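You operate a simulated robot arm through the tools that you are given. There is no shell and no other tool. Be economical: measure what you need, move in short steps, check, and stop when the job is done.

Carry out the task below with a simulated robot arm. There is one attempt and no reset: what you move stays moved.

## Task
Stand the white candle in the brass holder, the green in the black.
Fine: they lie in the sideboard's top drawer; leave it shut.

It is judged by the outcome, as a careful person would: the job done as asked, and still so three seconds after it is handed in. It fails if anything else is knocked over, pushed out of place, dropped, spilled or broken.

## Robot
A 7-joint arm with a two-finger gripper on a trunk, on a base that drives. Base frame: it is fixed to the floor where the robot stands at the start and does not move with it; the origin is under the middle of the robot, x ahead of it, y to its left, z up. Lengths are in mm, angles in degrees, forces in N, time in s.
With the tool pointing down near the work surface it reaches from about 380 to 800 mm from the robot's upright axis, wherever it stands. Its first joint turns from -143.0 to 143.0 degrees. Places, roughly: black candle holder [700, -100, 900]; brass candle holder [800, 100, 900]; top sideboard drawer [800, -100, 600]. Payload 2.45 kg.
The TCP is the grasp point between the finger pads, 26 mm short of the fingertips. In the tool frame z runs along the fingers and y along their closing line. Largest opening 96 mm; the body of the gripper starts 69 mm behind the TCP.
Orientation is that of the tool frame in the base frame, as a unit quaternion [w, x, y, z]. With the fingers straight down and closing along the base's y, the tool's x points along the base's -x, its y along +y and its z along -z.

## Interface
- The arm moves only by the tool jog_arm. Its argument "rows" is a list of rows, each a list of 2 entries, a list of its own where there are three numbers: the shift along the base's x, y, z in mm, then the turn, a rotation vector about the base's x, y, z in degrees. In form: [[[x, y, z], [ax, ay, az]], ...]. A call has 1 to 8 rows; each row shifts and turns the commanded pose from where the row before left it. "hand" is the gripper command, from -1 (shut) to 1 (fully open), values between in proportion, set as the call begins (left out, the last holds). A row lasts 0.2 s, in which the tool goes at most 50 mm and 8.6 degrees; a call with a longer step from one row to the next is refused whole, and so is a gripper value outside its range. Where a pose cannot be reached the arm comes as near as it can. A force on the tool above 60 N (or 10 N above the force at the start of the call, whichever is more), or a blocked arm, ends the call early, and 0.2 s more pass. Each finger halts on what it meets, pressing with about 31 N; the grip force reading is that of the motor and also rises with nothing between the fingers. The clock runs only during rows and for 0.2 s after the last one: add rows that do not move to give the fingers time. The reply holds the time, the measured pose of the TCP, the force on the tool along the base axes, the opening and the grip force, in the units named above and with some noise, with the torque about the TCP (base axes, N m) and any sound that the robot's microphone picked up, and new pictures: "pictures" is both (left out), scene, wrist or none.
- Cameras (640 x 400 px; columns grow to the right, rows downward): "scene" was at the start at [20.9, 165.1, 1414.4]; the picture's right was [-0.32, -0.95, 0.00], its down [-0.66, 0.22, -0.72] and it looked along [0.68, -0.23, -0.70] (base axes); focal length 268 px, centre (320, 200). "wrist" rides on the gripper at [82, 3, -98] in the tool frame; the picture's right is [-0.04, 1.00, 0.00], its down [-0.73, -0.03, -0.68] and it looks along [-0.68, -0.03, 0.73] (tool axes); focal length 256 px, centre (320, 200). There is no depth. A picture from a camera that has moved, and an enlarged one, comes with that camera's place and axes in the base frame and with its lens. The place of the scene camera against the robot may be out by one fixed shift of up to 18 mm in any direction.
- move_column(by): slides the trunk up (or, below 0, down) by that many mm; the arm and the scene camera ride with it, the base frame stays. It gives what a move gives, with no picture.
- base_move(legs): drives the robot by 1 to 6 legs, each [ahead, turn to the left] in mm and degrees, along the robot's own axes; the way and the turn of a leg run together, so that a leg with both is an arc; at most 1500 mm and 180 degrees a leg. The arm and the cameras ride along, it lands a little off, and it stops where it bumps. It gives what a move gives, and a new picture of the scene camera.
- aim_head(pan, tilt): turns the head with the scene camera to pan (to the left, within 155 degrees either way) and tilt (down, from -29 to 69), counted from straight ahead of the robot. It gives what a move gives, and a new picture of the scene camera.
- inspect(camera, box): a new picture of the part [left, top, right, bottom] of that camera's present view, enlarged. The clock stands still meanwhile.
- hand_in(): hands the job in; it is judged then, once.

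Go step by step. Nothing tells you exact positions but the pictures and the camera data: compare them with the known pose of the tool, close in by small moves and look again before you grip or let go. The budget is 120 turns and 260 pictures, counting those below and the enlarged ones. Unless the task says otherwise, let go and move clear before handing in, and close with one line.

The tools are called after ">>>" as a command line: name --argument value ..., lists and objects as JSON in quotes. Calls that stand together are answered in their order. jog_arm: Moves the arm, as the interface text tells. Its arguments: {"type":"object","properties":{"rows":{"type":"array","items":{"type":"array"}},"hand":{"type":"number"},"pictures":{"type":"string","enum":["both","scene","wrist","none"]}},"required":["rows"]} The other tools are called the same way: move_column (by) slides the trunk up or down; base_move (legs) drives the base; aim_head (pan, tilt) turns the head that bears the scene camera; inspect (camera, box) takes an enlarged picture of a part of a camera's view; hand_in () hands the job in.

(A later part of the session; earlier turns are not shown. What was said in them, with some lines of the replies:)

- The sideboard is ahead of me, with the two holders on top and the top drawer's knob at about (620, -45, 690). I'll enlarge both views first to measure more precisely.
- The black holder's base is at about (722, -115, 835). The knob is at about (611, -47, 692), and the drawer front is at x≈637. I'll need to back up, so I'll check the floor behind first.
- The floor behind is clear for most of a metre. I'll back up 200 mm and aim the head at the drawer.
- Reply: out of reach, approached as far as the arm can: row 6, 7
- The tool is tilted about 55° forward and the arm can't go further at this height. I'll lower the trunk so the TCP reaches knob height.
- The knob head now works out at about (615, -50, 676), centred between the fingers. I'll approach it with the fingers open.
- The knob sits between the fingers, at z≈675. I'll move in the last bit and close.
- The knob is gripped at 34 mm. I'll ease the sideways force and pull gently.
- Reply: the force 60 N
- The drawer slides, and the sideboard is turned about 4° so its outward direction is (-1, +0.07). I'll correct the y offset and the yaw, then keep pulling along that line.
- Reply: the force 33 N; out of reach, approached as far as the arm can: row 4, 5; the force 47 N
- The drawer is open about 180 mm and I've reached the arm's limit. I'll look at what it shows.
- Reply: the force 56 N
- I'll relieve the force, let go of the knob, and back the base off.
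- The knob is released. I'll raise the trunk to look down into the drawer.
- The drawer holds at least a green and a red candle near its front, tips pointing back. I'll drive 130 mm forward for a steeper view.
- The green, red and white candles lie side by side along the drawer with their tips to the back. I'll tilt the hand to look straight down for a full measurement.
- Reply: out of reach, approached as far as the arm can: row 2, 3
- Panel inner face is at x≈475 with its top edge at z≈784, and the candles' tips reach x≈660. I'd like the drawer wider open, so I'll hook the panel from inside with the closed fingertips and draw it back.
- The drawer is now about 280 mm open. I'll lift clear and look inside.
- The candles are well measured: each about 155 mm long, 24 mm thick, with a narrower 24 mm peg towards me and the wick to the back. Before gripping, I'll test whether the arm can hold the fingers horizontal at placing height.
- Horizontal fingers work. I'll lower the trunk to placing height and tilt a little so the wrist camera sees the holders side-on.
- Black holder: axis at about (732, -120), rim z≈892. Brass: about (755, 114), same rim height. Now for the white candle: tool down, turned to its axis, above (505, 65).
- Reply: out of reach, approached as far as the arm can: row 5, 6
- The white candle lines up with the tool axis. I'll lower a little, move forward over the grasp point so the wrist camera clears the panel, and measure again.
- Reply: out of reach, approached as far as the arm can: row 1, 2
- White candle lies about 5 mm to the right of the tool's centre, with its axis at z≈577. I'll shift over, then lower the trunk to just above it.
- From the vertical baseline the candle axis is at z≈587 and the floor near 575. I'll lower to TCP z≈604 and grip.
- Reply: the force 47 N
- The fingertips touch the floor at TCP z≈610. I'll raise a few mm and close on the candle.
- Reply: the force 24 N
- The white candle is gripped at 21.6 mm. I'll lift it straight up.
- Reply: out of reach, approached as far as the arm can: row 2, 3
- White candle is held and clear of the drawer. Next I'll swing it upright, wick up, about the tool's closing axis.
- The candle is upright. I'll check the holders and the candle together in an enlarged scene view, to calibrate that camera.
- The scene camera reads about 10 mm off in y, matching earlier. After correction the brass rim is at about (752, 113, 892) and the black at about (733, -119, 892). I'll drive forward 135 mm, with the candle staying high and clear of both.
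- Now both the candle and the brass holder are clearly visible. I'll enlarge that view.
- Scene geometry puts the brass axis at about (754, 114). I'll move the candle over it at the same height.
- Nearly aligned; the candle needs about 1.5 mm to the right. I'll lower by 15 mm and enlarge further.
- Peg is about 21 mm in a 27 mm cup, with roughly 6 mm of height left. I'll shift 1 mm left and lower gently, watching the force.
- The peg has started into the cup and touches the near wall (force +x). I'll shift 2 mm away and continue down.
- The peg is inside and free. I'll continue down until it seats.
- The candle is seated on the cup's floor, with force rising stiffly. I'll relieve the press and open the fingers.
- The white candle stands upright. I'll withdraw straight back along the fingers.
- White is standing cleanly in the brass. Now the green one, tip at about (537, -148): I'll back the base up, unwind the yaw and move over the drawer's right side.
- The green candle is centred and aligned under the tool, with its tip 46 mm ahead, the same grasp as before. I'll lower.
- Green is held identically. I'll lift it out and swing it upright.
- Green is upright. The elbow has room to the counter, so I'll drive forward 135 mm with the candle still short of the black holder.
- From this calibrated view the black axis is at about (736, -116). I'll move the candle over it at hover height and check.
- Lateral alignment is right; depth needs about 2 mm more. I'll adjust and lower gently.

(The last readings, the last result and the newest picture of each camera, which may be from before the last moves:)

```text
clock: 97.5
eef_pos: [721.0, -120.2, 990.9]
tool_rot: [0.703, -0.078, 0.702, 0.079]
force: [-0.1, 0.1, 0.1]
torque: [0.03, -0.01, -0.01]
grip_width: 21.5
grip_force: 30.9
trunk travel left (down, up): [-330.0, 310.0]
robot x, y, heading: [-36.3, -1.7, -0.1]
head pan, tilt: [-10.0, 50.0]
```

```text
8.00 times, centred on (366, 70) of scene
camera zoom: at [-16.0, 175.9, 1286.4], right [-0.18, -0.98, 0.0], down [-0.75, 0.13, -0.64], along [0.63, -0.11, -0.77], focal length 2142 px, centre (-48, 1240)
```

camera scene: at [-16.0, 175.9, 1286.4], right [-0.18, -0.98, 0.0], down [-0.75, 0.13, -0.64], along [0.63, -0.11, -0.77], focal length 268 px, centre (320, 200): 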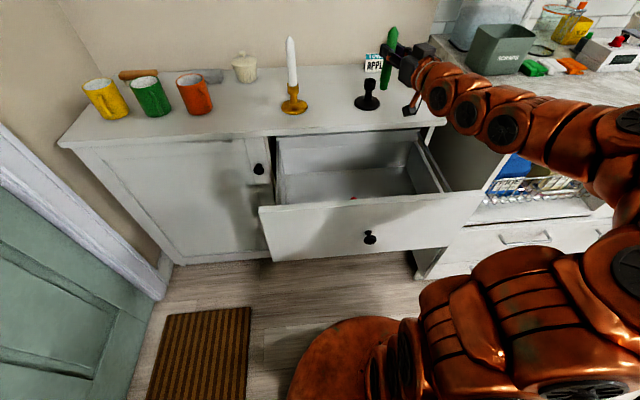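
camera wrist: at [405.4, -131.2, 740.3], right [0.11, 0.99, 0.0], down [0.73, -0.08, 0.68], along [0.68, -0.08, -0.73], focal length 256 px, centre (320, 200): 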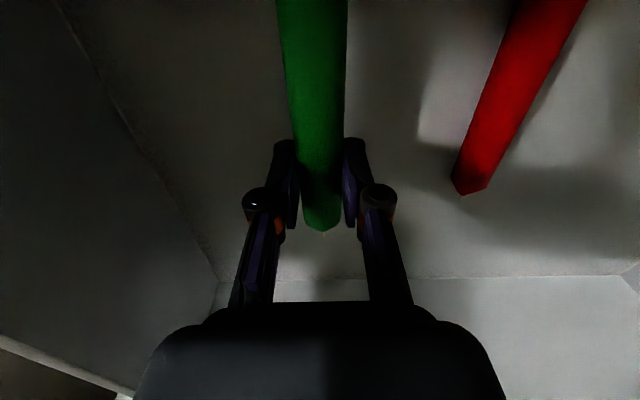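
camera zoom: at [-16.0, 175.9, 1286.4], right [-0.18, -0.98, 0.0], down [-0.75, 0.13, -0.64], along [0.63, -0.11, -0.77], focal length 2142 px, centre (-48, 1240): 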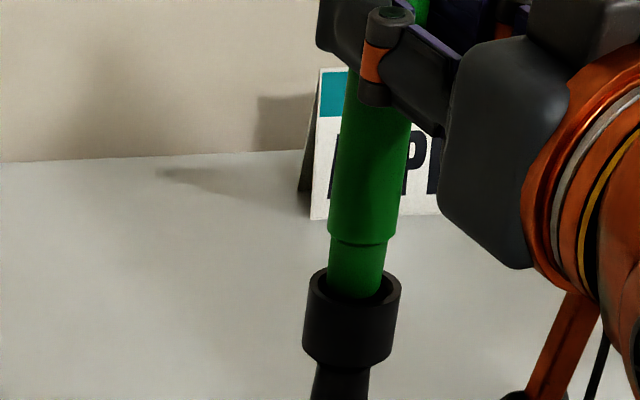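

>>> jog_arm --rows '[[[0, 0, -2], [0, 0, 0]], [[0, 0, -2], [0, 0, 0]], [[0, 0, -2], [0, 0, 0]], [[0, 0, 0], [0, 0, 0]]]' --pictures "none"

>>> inspect --camera "scene" --box '[334, 45, 398, 95]'

```text
clock: 98.5
eef_pos: [720.1, -119.7, 983.7]
tool_rot: [0.704, -0.077, 0.702, 0.078]
force: [0.2, 0.9, -0.4]
torque: [-0.01, 0.02, 0.03]
grip_width: 21.7
grip_force: 30.8
trunk travel left (down, up): [-330.0, 310.0]
robot x, y, heading: [-38.0, -5.6, 0.1]
head pan, tilt: [-10.0, 50.0]
```

```text
8.00 times, centred on (366, 70) of scene
camera zoom: at [-16.0, 175.9, 1286.4], right [-0.18, -0.98, 0.0], down [-0.75, 0.13, -0.64], along [0.63, -0.11, -0.77], focal length 2142 px, centre (-48, 1240)
```

zoom: 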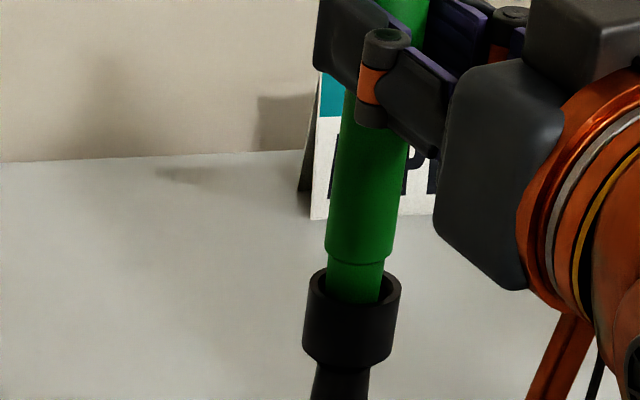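

The peg is in the cup without touching. I'll lower it to its seat.

>>> jog_arm --rows '[[[0, 0, -3], [0, 0, 0]], [[0, 0, -3], [0, 0, 0]], [[0, 0, -3], [0, 0, 0]], [[0, 0, -1.5], [0, 0, 0]], [[0, 0, 0], [0, 0, 0]]]' --pictures "none"

>>> jog_arm --rows '[[[0, 0, -1], [0, 0, 0]], [[0, 0, -1], [0, 0, 0]], [[0, 0, 0], [0, 0, 0]]]' --pictures "none"

```text
clock: 99.7
eef_pos: [720.0, -119.9, 973.1]
tool_rot: [0.704, -0.076, 0.702, 0.078]
force: [-0.1, 0.1, 0.4]
torque: [0.02, -0.02, 0.01]
grip_width: 21.6
grip_force: 31.5
trunk travel left (down, up): [-330.0, 310.0]
robot x, y, heading: [-34.4, -4.4, -0.0]
head pan, tilt: [-10.0, 50.0]
```

```text
clock: 100.5
eef_pos: [720.3, -119.7, 971.7]
tool_rot: [0.704, -0.078, 0.701, 0.079]
force: [0.9, 0.6, 2.8]
torque: [0.06, -0.05, 0.0]
grip_width: 21.9
grip_force: 31.1
trunk travel left (down, up): [-330.0, 310.0]
robot x, y, heading: [-35.6, -3.0, 0.0]
head pan, tilt: [-10.0, 50.0]
```

Contact is beginning at the expected height. I'll go half a millimetre more, then release.

>>> jog_arm --rows '[[[0, 0, -0.5], [0, 0, 0]], [[0, 0, 0], [0, 0, 0]]]' --pictures "none"

>>> jog_arm --rows '[[[0, 0, 0], [0, 0, 0]], [[0, 0, 0], [0, 0, 0]], [[0, 0, 0], [0, 0, 0]], [[0, 0, 0], [0, 0, 0]]]' --hand 0.3 --pictures "none"

>>> inspect --camera "scene" --box '[302, 5, 430, 105]'

```text
clock: 101.1
eef_pos: [719.9, -119.6, 971.9]
tool_rot: [0.705, -0.077, 0.701, 0.079]
force: [1.5, 0.9, 6.1]
torque: [0.04, -0.28, -0.01]
grip_width: 21.6
grip_force: 31.2
trunk travel left (down, up): [-330.0, 310.0]
robot x, y, heading: [-33.1, -1.4, 0.1]
head pan, tilt: [-10.0, 50.0]
```

```text
clock: 102.1
eef_pos: [719.9, -120.2, 970.6]
tool_rot: [0.704, -0.079, 0.702, 0.08]
force: [-0.6, 0.2, 0.1]
torque: [-0.02, -0.02, -0.01]
grip_width: 62.4
grip_force: 0.1
trunk travel left (down, up): [-330.0, 310.0]
robot x, y, heading: [-36.1, -1.0, -0.1]
head pan, tilt: [-10.0, 50.0]
```

```text
4.00 times, centred on (366, 55) of scene
camera zoom: at [-16.0, 175.9, 1286.4], right [-0.18, -0.98, 0.0], down [-0.75, 0.13, -0.64], along [0.63, -0.11, -0.77], focal length 1071 px, centre (136, 780)
```

zoom: 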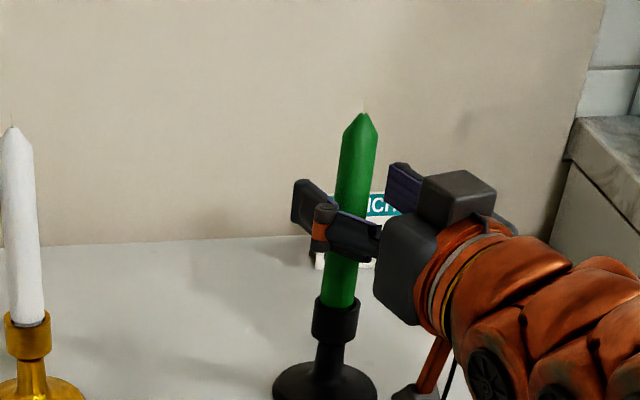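

Green stands in the black holder. I'll withdraw along the fingers, then back the base away.

>>> jog_arm --rows '[[[-13, -3, 0], [0, 0, 0]], [[-27, -6.1, 0], [0, 0, 0]], [[-27, -6.1, 0], [0, 0, 0]], [[-27, -6.1, 0], [0, 0, 0]], [[-27, -6.1, 0], [0, 0, 0]], [[0, 0, 0], [0, 0, 0]]]' --pictures "none"

>>> base_move --legs '[[-335, 0]]'

>>> jog_arm --rows '[[[0, 24, 0], [0, 0, -8.5]], [[0, 24, 0], [0, 0, -8.5]], [[0, 24, 0], [0, 0, 0]], [[0, 24, 0], [0, 0, 0]], [[0, 24, 0], [0, 0, 0]], [[0, 0, 0], [0, 0, 0]]]' --hand -1 --pictures "scene"

```text
clock: 103.5
eef_pos: [599.0, -147.4, 971.0]
tool_rot: [0.704, -0.078, 0.702, 0.08]
force: [-0.4, -0.2, -0.5]
torque: [-0.01, -0.02, 0.02]
grip_width: 62.5
grip_force: 0.0
trunk travel left (down, up): [-330.0, 310.0]
robot x, y, heading: [-36.6, -0.5, 0.0]
head pan, tilt: [-10.0, 50.0]
```

```text
clock: 105.7
eef_pos: [264.5, -145.5, 969.8]
tool_rot: [0.704, -0.078, 0.701, 0.08]
force: [-0.1, 0.2, -0.1]
torque: [0.0, 0.01, 0.01]
grip_width: 62.1
grip_force: 0.1
trunk travel left (down, up): [-330.0, 310.0]
robot x, y, heading: [-371.9, -4.0, -0.3]
head pan, tilt: [-10.0, 50.0]
camera scene: at [-351.7, 176.2, 1286.4], right [-0.17, -0.98, 0.0], down [-0.75, 0.13, -0.64], along [0.63, -0.11, -0.77], focal length 268 px, centre (320, 200)
```

scene: 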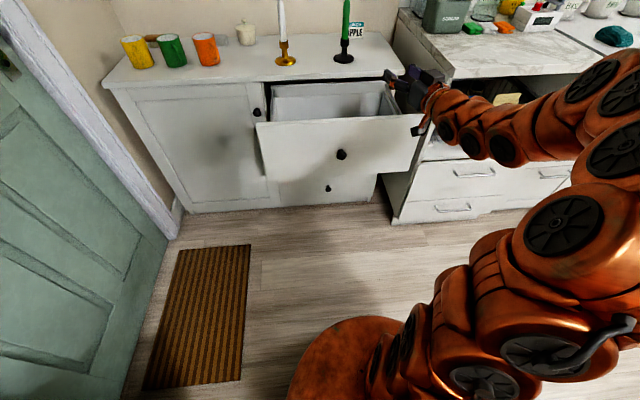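

```text
clock: 107.1
eef_pos: [264.4, -25.9, 970.4]
tool_rot: [0.708, 0.025, 0.705, -0.024]
force: [-0.3, -0.1, 0.8]
torque: [-0.03, -0.02, 0.01]
grip_width: 0.0
grip_force: 28.1
trunk travel left (down, up): [-330.0, 310.0]
robot x, y, heading: [-368.9, -1.2, -0.2]
head pan, tilt: [-10.0, 50.0]
camera scene: at [-351.7, 176.2, 1286.4], right [-0.17, -0.98, 0.0], down [-0.75, 0.13, -0.64], along [0.63, -0.11, -0.77], focal length 268 px, centre (320, 200)
```

scene: 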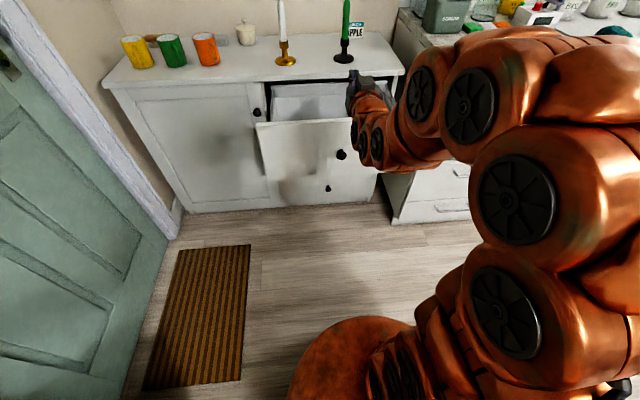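

Hand is shut, in front of the open drawer. I'll lower it to push the panel just above the knob.

>>> move_column --by -240

>>> jog_arm --rows '[[[15, 0, 0], [0, 0, 0]], [[15, 0, 0], [0, 0, 0]], [[0, 0, 0], [0, 0, 0]]]' --pictures "both"

```text
clock: 109.6
eef_pos: [264.0, -25.1, 730.4]
tool_rot: [0.708, 0.025, 0.706, -0.025]
force: [0.5, 0.3, 0.5]
torque: [-0.01, 0.01, -0.01]
grip_width: 0.1
grip_force: 28.3
trunk travel left (down, up): [-90.0, 550.0]
robot x, y, heading: [-368.1, 1.4, -0.1]
head pan, tilt: [-10.0, 50.0]
```

```text
clock: 110.4
eef_pos: [293.8, -24.7, 732.1]
tool_rot: [0.708, 0.026, 0.705, -0.024]
force: [0.4, 0.2, 0.8]
torque: [0.0, 0.02, -0.02]
grip_width: 0.0
grip_force: 28.4
trunk travel left (down, up): [-90.0, 550.0]
robot x, y, heading: [-373.1, -1.1, 0.1]
head pan, tilt: [-10.0, 50.0]
camera scene: at [-351.7, 176.3, 1046.4], right [-0.17, -0.98, 0.0], down [-0.75, 0.13, -0.64], along [0.63, -0.11, -0.77], focal length 268 px, centre (320, 200)
camera wrist: at [194.8, -14.6, 648.2], right [0.07, 1.0, 0.04], down [-0.68, 0.02, 0.73], along [0.73, -0.08, 0.68], focal length 256 px, centre (320, 200)
```

scene: 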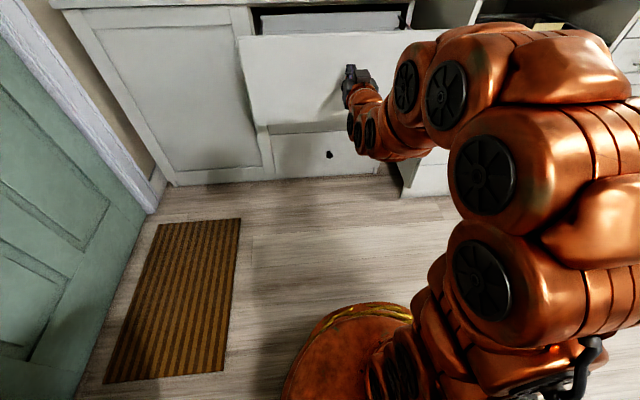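
wrist: 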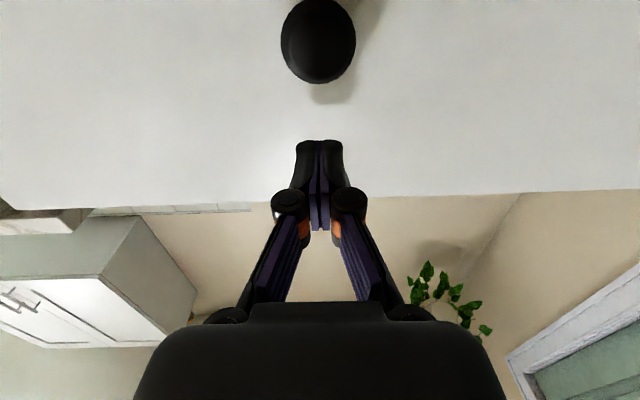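

The fingertips face the panel between the knob and its top edge. I'll push steadily along the drawer's line.

>>> jog_arm --rows '[[[12, -0.9, 0], [0, 0, 0]], [[12, -0.9, 0], [0, 0, 0]], [[12, -0.9, 0], [0, 0, 0]], [[14, -1.1, 0], [0, 0, 0]], [[14, -1.1, 0], [0, 0, 0]], [[14, -1.1, 0], [0, 0, 0]], [[14, -1.1, 0], [0, 0, 0]], [[14, -1.1, 0], [0, 0, 0]]]' --pictures "wrist"

```text
clock: 112.2
eef_pos: [400.4, -33.4, 730.8]
tool_rot: [0.707, 0.026, 0.706, -0.025]
force: [0.1, 0.5, 1.9]
torque: [0.01, 0.03, 0.01]
grip_width: 0.0
grip_force: 28.1
trunk travel left (down, up): [-90.0, 550.0]
robot x, y, heading: [-367.0, 2.5, 0.3]
head pan, tilt: [-10.0, 50.0]
camera wrist: at [301.2, -22.6, 648.2], right [0.07, 1.0, 0.04], down [-0.68, 0.02, 0.73], along [0.73, -0.08, 0.68], focal length 256 px, centre (320, 200)
```

wrist: 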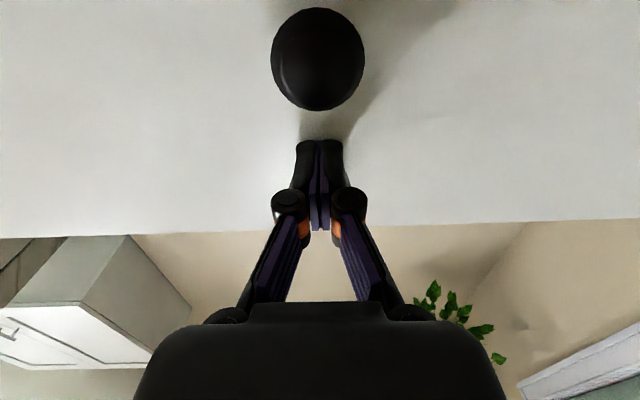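

The drawer is sliding in. I'll drive the base for the next 150 mm, then finish with the arm.

>>> base_move --legs '[[75, 0], [75, 0]]'

>>> jog_arm --rows '[[[8, -10, 0], [0, 0, 0]], [[8, -0.6, 0], [0, 0, 0]], [[0, 0, 0], [0, 0, 0]]]' --pictures "wrist"

```text
clock: 113.9
eef_pos: [551.0, -31.9, 732.7]
tool_rot: [0.708, 0.026, 0.705, -0.025]
force: [0.2, 0.2, -0.8]
torque: [-0.02, 0.02, -0.05]
grip_width: 0.0
grip_force: 28.7
trunk travel left (down, up): [-90.0, 550.0]
robot x, y, heading: [-218.6, -1.7, -0.1]
head pan, tilt: [-10.0, 50.0]
camera scene: at [-201.4, 176.4, 1046.4], right [-0.17, -0.98, 0.0], down [-0.75, 0.13, -0.64], along [0.63, -0.11, -0.77], focal length 268 px, centre (320, 200)
```

scene: 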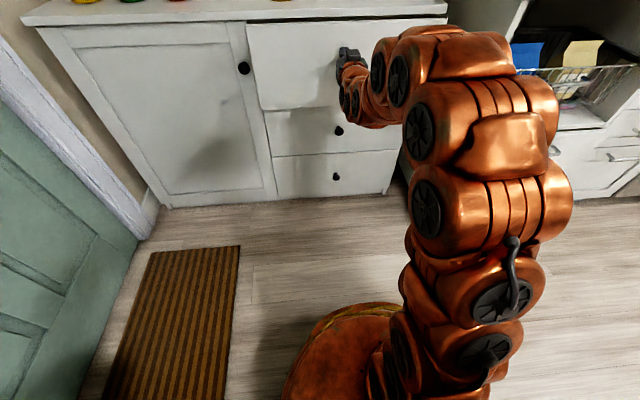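

```text
clock: 114.7
eef_pos: [565.4, -42.5, 732.7]
tool_rot: [0.708, 0.026, 0.706, -0.025]
force: [0.3, 0.0, -0.2]
torque: [0.04, -0.01, -0.01]
grip_width: 0.0
grip_force: 28.8
trunk travel left (down, up): [-90.0, 550.0]
robot x, y, heading: [-216.8, -4.4, 0.3]
head pan, tilt: [-10.0, 50.0]
camera wrist: at [467.7, -32.4, 648.8], right [0.07, 1.0, 0.04], down [-0.68, 0.02, 0.73], along [0.73, -0.08, 0.68], focal length 256 px, centre (320, 200)
```

wrist: 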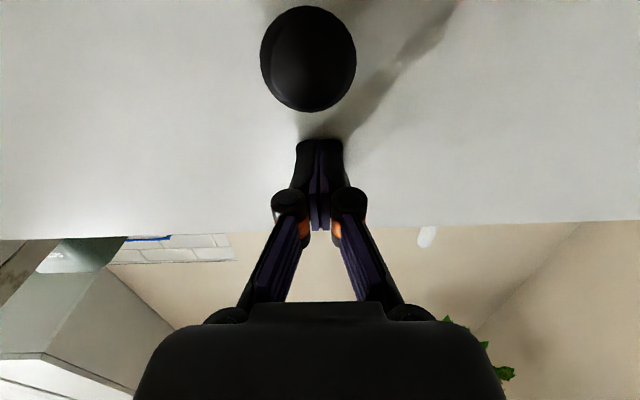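

>>> jog_arm --rows '[[[8, -0.6, 0], [0, 0, 0]], [[8, -0.6, 0], [0, 0, 0]], [[7, -0.6, 0], [0, 0, 0]], [[6, -0.5, 0], [0, 0, 0]], [[5, -0.4, 0], [0, 0, 0]], [[0, 0, 0], [0, 0, 0]]]' --pictures "none"

>>> jog_arm --rows '[[[3, 0, 0], [0, 0, 0]], [[3, 0, 0], [0, 0, 0]], [[3, 0, 0], [0, 0, 0]], [[2, 0, 0], [0, 0, 0]], [[0, 0, 0], [0, 0, 0]]]' --pictures "both"

```text
clock: 116.1
eef_pos: [600.1, -46.1, 732.2]
tool_rot: [0.708, 0.026, 0.706, -0.025]
force: [-0.2, -0.5, 0.1]
torque: [-0.02, 0.02, 0.01]
grip_width: 0.0
grip_force: 28.4
trunk travel left (down, up): [-90.0, 550.0]
robot x, y, heading: [-219.5, 1.5, 0.2]
head pan, tilt: [-10.0, 50.0]
```

```text
clock: 117.3
eef_pos: [611.8, -46.3, 731.5]
tool_rot: [0.708, 0.026, 0.706, -0.025]
force: [0.1, -0.6, -0.2]
torque: [-0.03, 0.0, 0.03]
grip_width: 0.0
grip_force: 28.4
trunk travel left (down, up): [-90.0, 550.0]
robot x, y, heading: [-219.5, -4.5, -0.2]
head pan, tilt: [-10.0, 50.0]
camera scene: at [-201.4, 176.4, 1046.4], right [-0.17, -0.98, 0.0], down [-0.75, 0.13, -0.64], along [0.63, -0.11, -0.77], focal length 268 px, centre (320, 200)
camera wrist: at [512.4, -35.7, 648.5], right [0.07, 1.0, 0.04], down [-0.68, 0.02, 0.73], along [0.73, -0.08, 0.68], focal length 256 px, centre (320, 200)
```

scene: 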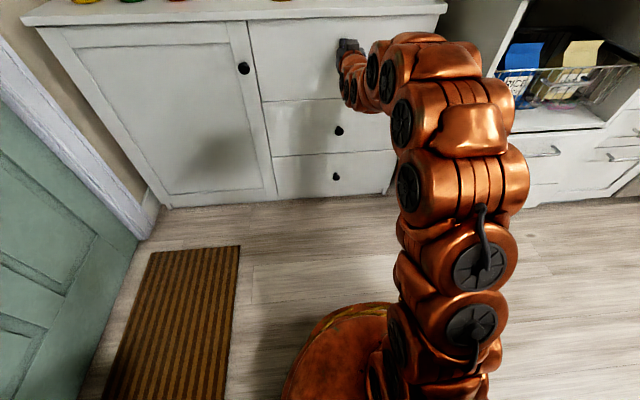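
wrist: 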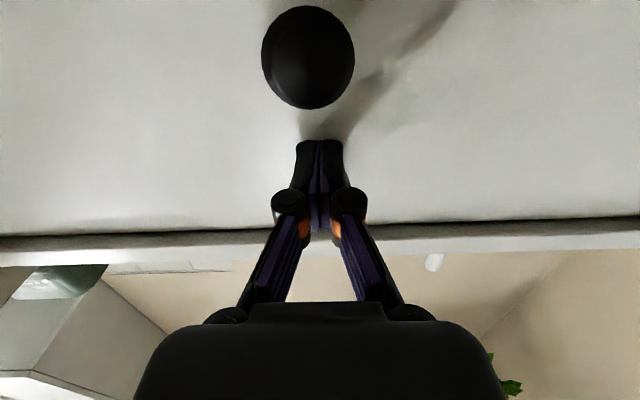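

Nearly flush. I'll keep pressing in small steps until I feel the stop.

>>> jog_arm --rows '[[[2, 0, 0], [0, 0, 0]], [[2, 0, 0], [0, 0, 0]], [[2, 0, 0], [0, 0, 0]], [[0, 0, 0], [0, 0, 0]]]' --pictures "none"

>>> inspect --camera "scene" --box '[200, 0, 420, 200]'

```text
clock: 118.3
eef_pos: [615.2, -46.8, 731.6]
tool_rot: [0.707, 0.026, 0.706, -0.025]
force: [-30.2, 0.7, -2.4]
torque: [0.03, 0.26, -0.1]
grip_width: 5.9
grip_force: 29.0
trunk travel left (down, up): [-90.0, 550.0]
robot x, y, heading: [-217.5, -1.3, 0.2]
head pan, tilt: [-10.0, 50.0]
```

```text
2.00 times, centred on (310, 100) of scene
camera zoom: at [-202.5, 176.4, 1046.4], right [-0.17, -0.98, 0.0], down [-0.75, 0.13, -0.64], along [0.63, -0.11, -0.77], focal length 536 px, centre (340, 400)
```

zoom: 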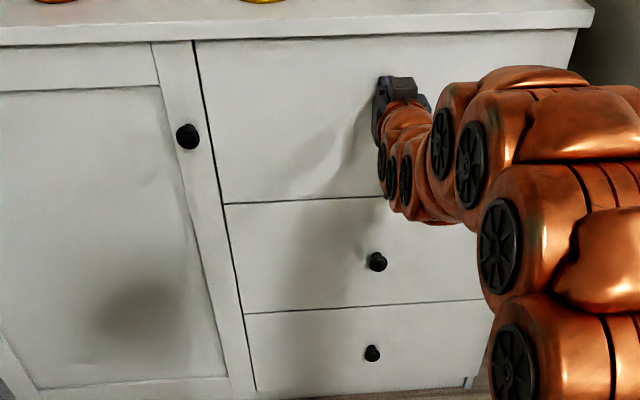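

The drawer has hit its stop, flush with the others. I'll back off gently and take a last overall look.

>>> jog_arm --rows '[[[-4, 0, 0], [0, 0, 0]], [[-20, 0, 0], [0, 0, 0]], [[-30, 0, 0], [0, 0, 0]], [[0, 0, 0], [0, 0, 0]]]' --pictures "none"

>>> base_move --legs '[[-200, 0]]'

>>> move_column --by 250

>>> aim_head --pan -5 --tilt 35

```text
clock: 119.3
eef_pos: [563.2, -45.2, 730.3]
tool_rot: [0.707, 0.026, 0.706, -0.025]
force: [0.2, 0.2, -0.6]
torque: [0.0, 0.0, -0.02]
grip_width: 0.2
grip_force: 28.5
trunk travel left (down, up): [-90.0, 550.0]
robot x, y, heading: [-220.6, -3.5, 0.3]
head pan, tilt: [-10.0, 50.0]
```

```text
clock: 120.9
eef_pos: [363.9, -45.6, 732.0]
tool_rot: [0.707, 0.025, 0.706, -0.025]
force: [-0.4, 0.2, 0.0]
torque: [0.0, -0.01, -0.03]
grip_width: 0.1
grip_force: 28.3
trunk travel left (down, up): [-90.0, 550.0]
robot x, y, heading: [-423.9, -1.5, 0.1]
head pan, tilt: [-10.0, 50.0]
camera scene: at [-401.5, 176.2, 1046.4], right [-0.17, -0.98, 0.0], down [-0.75, 0.13, -0.64], along [0.63, -0.11, -0.77], focal length 268 px, centre (320, 200)
```

scene: 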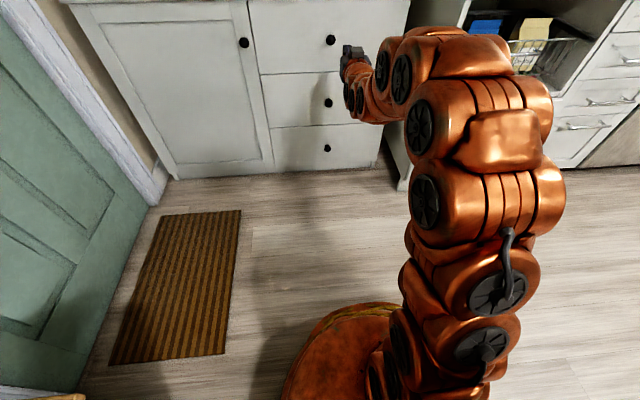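

```text
clock: 123.5
eef_pos: [362.8, -44.9, 980.8]
tool_rot: [0.708, 0.025, 0.705, -0.024]
force: [-0.1, 0.1, 0.9]
torque: [0.02, -0.02, 0.03]
grip_width: 0.0
grip_force: 28.4
trunk travel left (down, up): [-340.0, 300.0]
robot x, y, heading: [-424.1, -5.6, 0.1]
head pan, tilt: [-10.0, 50.0]
```

```text
clock: 124.3
eef_pos: [363.5, -44.7, 981.3]
tool_rot: [0.708, 0.025, 0.705, -0.024]
force: [0.1, 0.2, 0.9]
torque: [0.0, -0.01, -0.02]
grip_width: 0.0
grip_force: 28.4
trunk travel left (down, up): [-340.0, 300.0]
robot x, y, heading: [-418.7, 0.2, 0.2]
head pan, tilt: [-5.0, 35.0]
camera scene: at [-389.6, 181.9, 1318.1], right [-0.09, -1.0, 0.0], down [-0.57, 0.05, -0.82], along [0.82, -0.07, -0.57], focal length 268 px, centre (320, 200)
```

scene: 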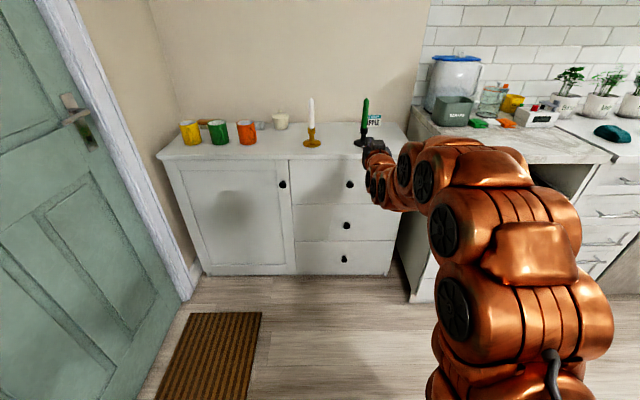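

>>> inspect --camera "scene" --box '[260, 85, 410, 275]'

```text
2.11 times, centred on (335, 180) of scene
camera zoom: at [-389.6, 181.9, 1318.1], right [-0.09, -1.0, 0.0], down [-0.57, 0.05, -0.82], along [0.82, -0.07, -0.57], focal length 564 px, centre (288, 242)
```

zoom: 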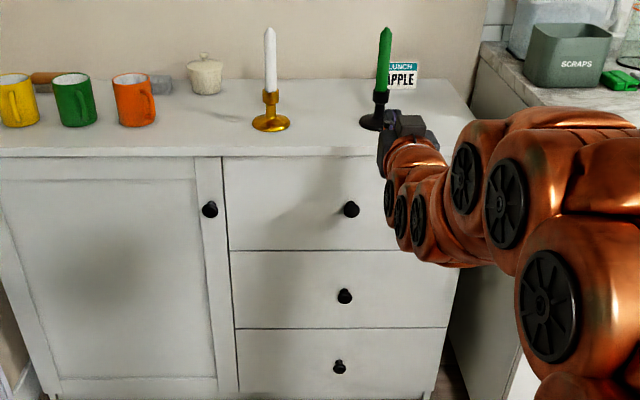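

Both candles stand upright in the right holders, the drawer is shut, nothing else has moved, and the hand is clear. Handing in.

>>> hand_in

```text
The job is handed in.
```

The white candle stands in the brass holder and the green in the black. The top drawer is shut, with the red candle left inside.
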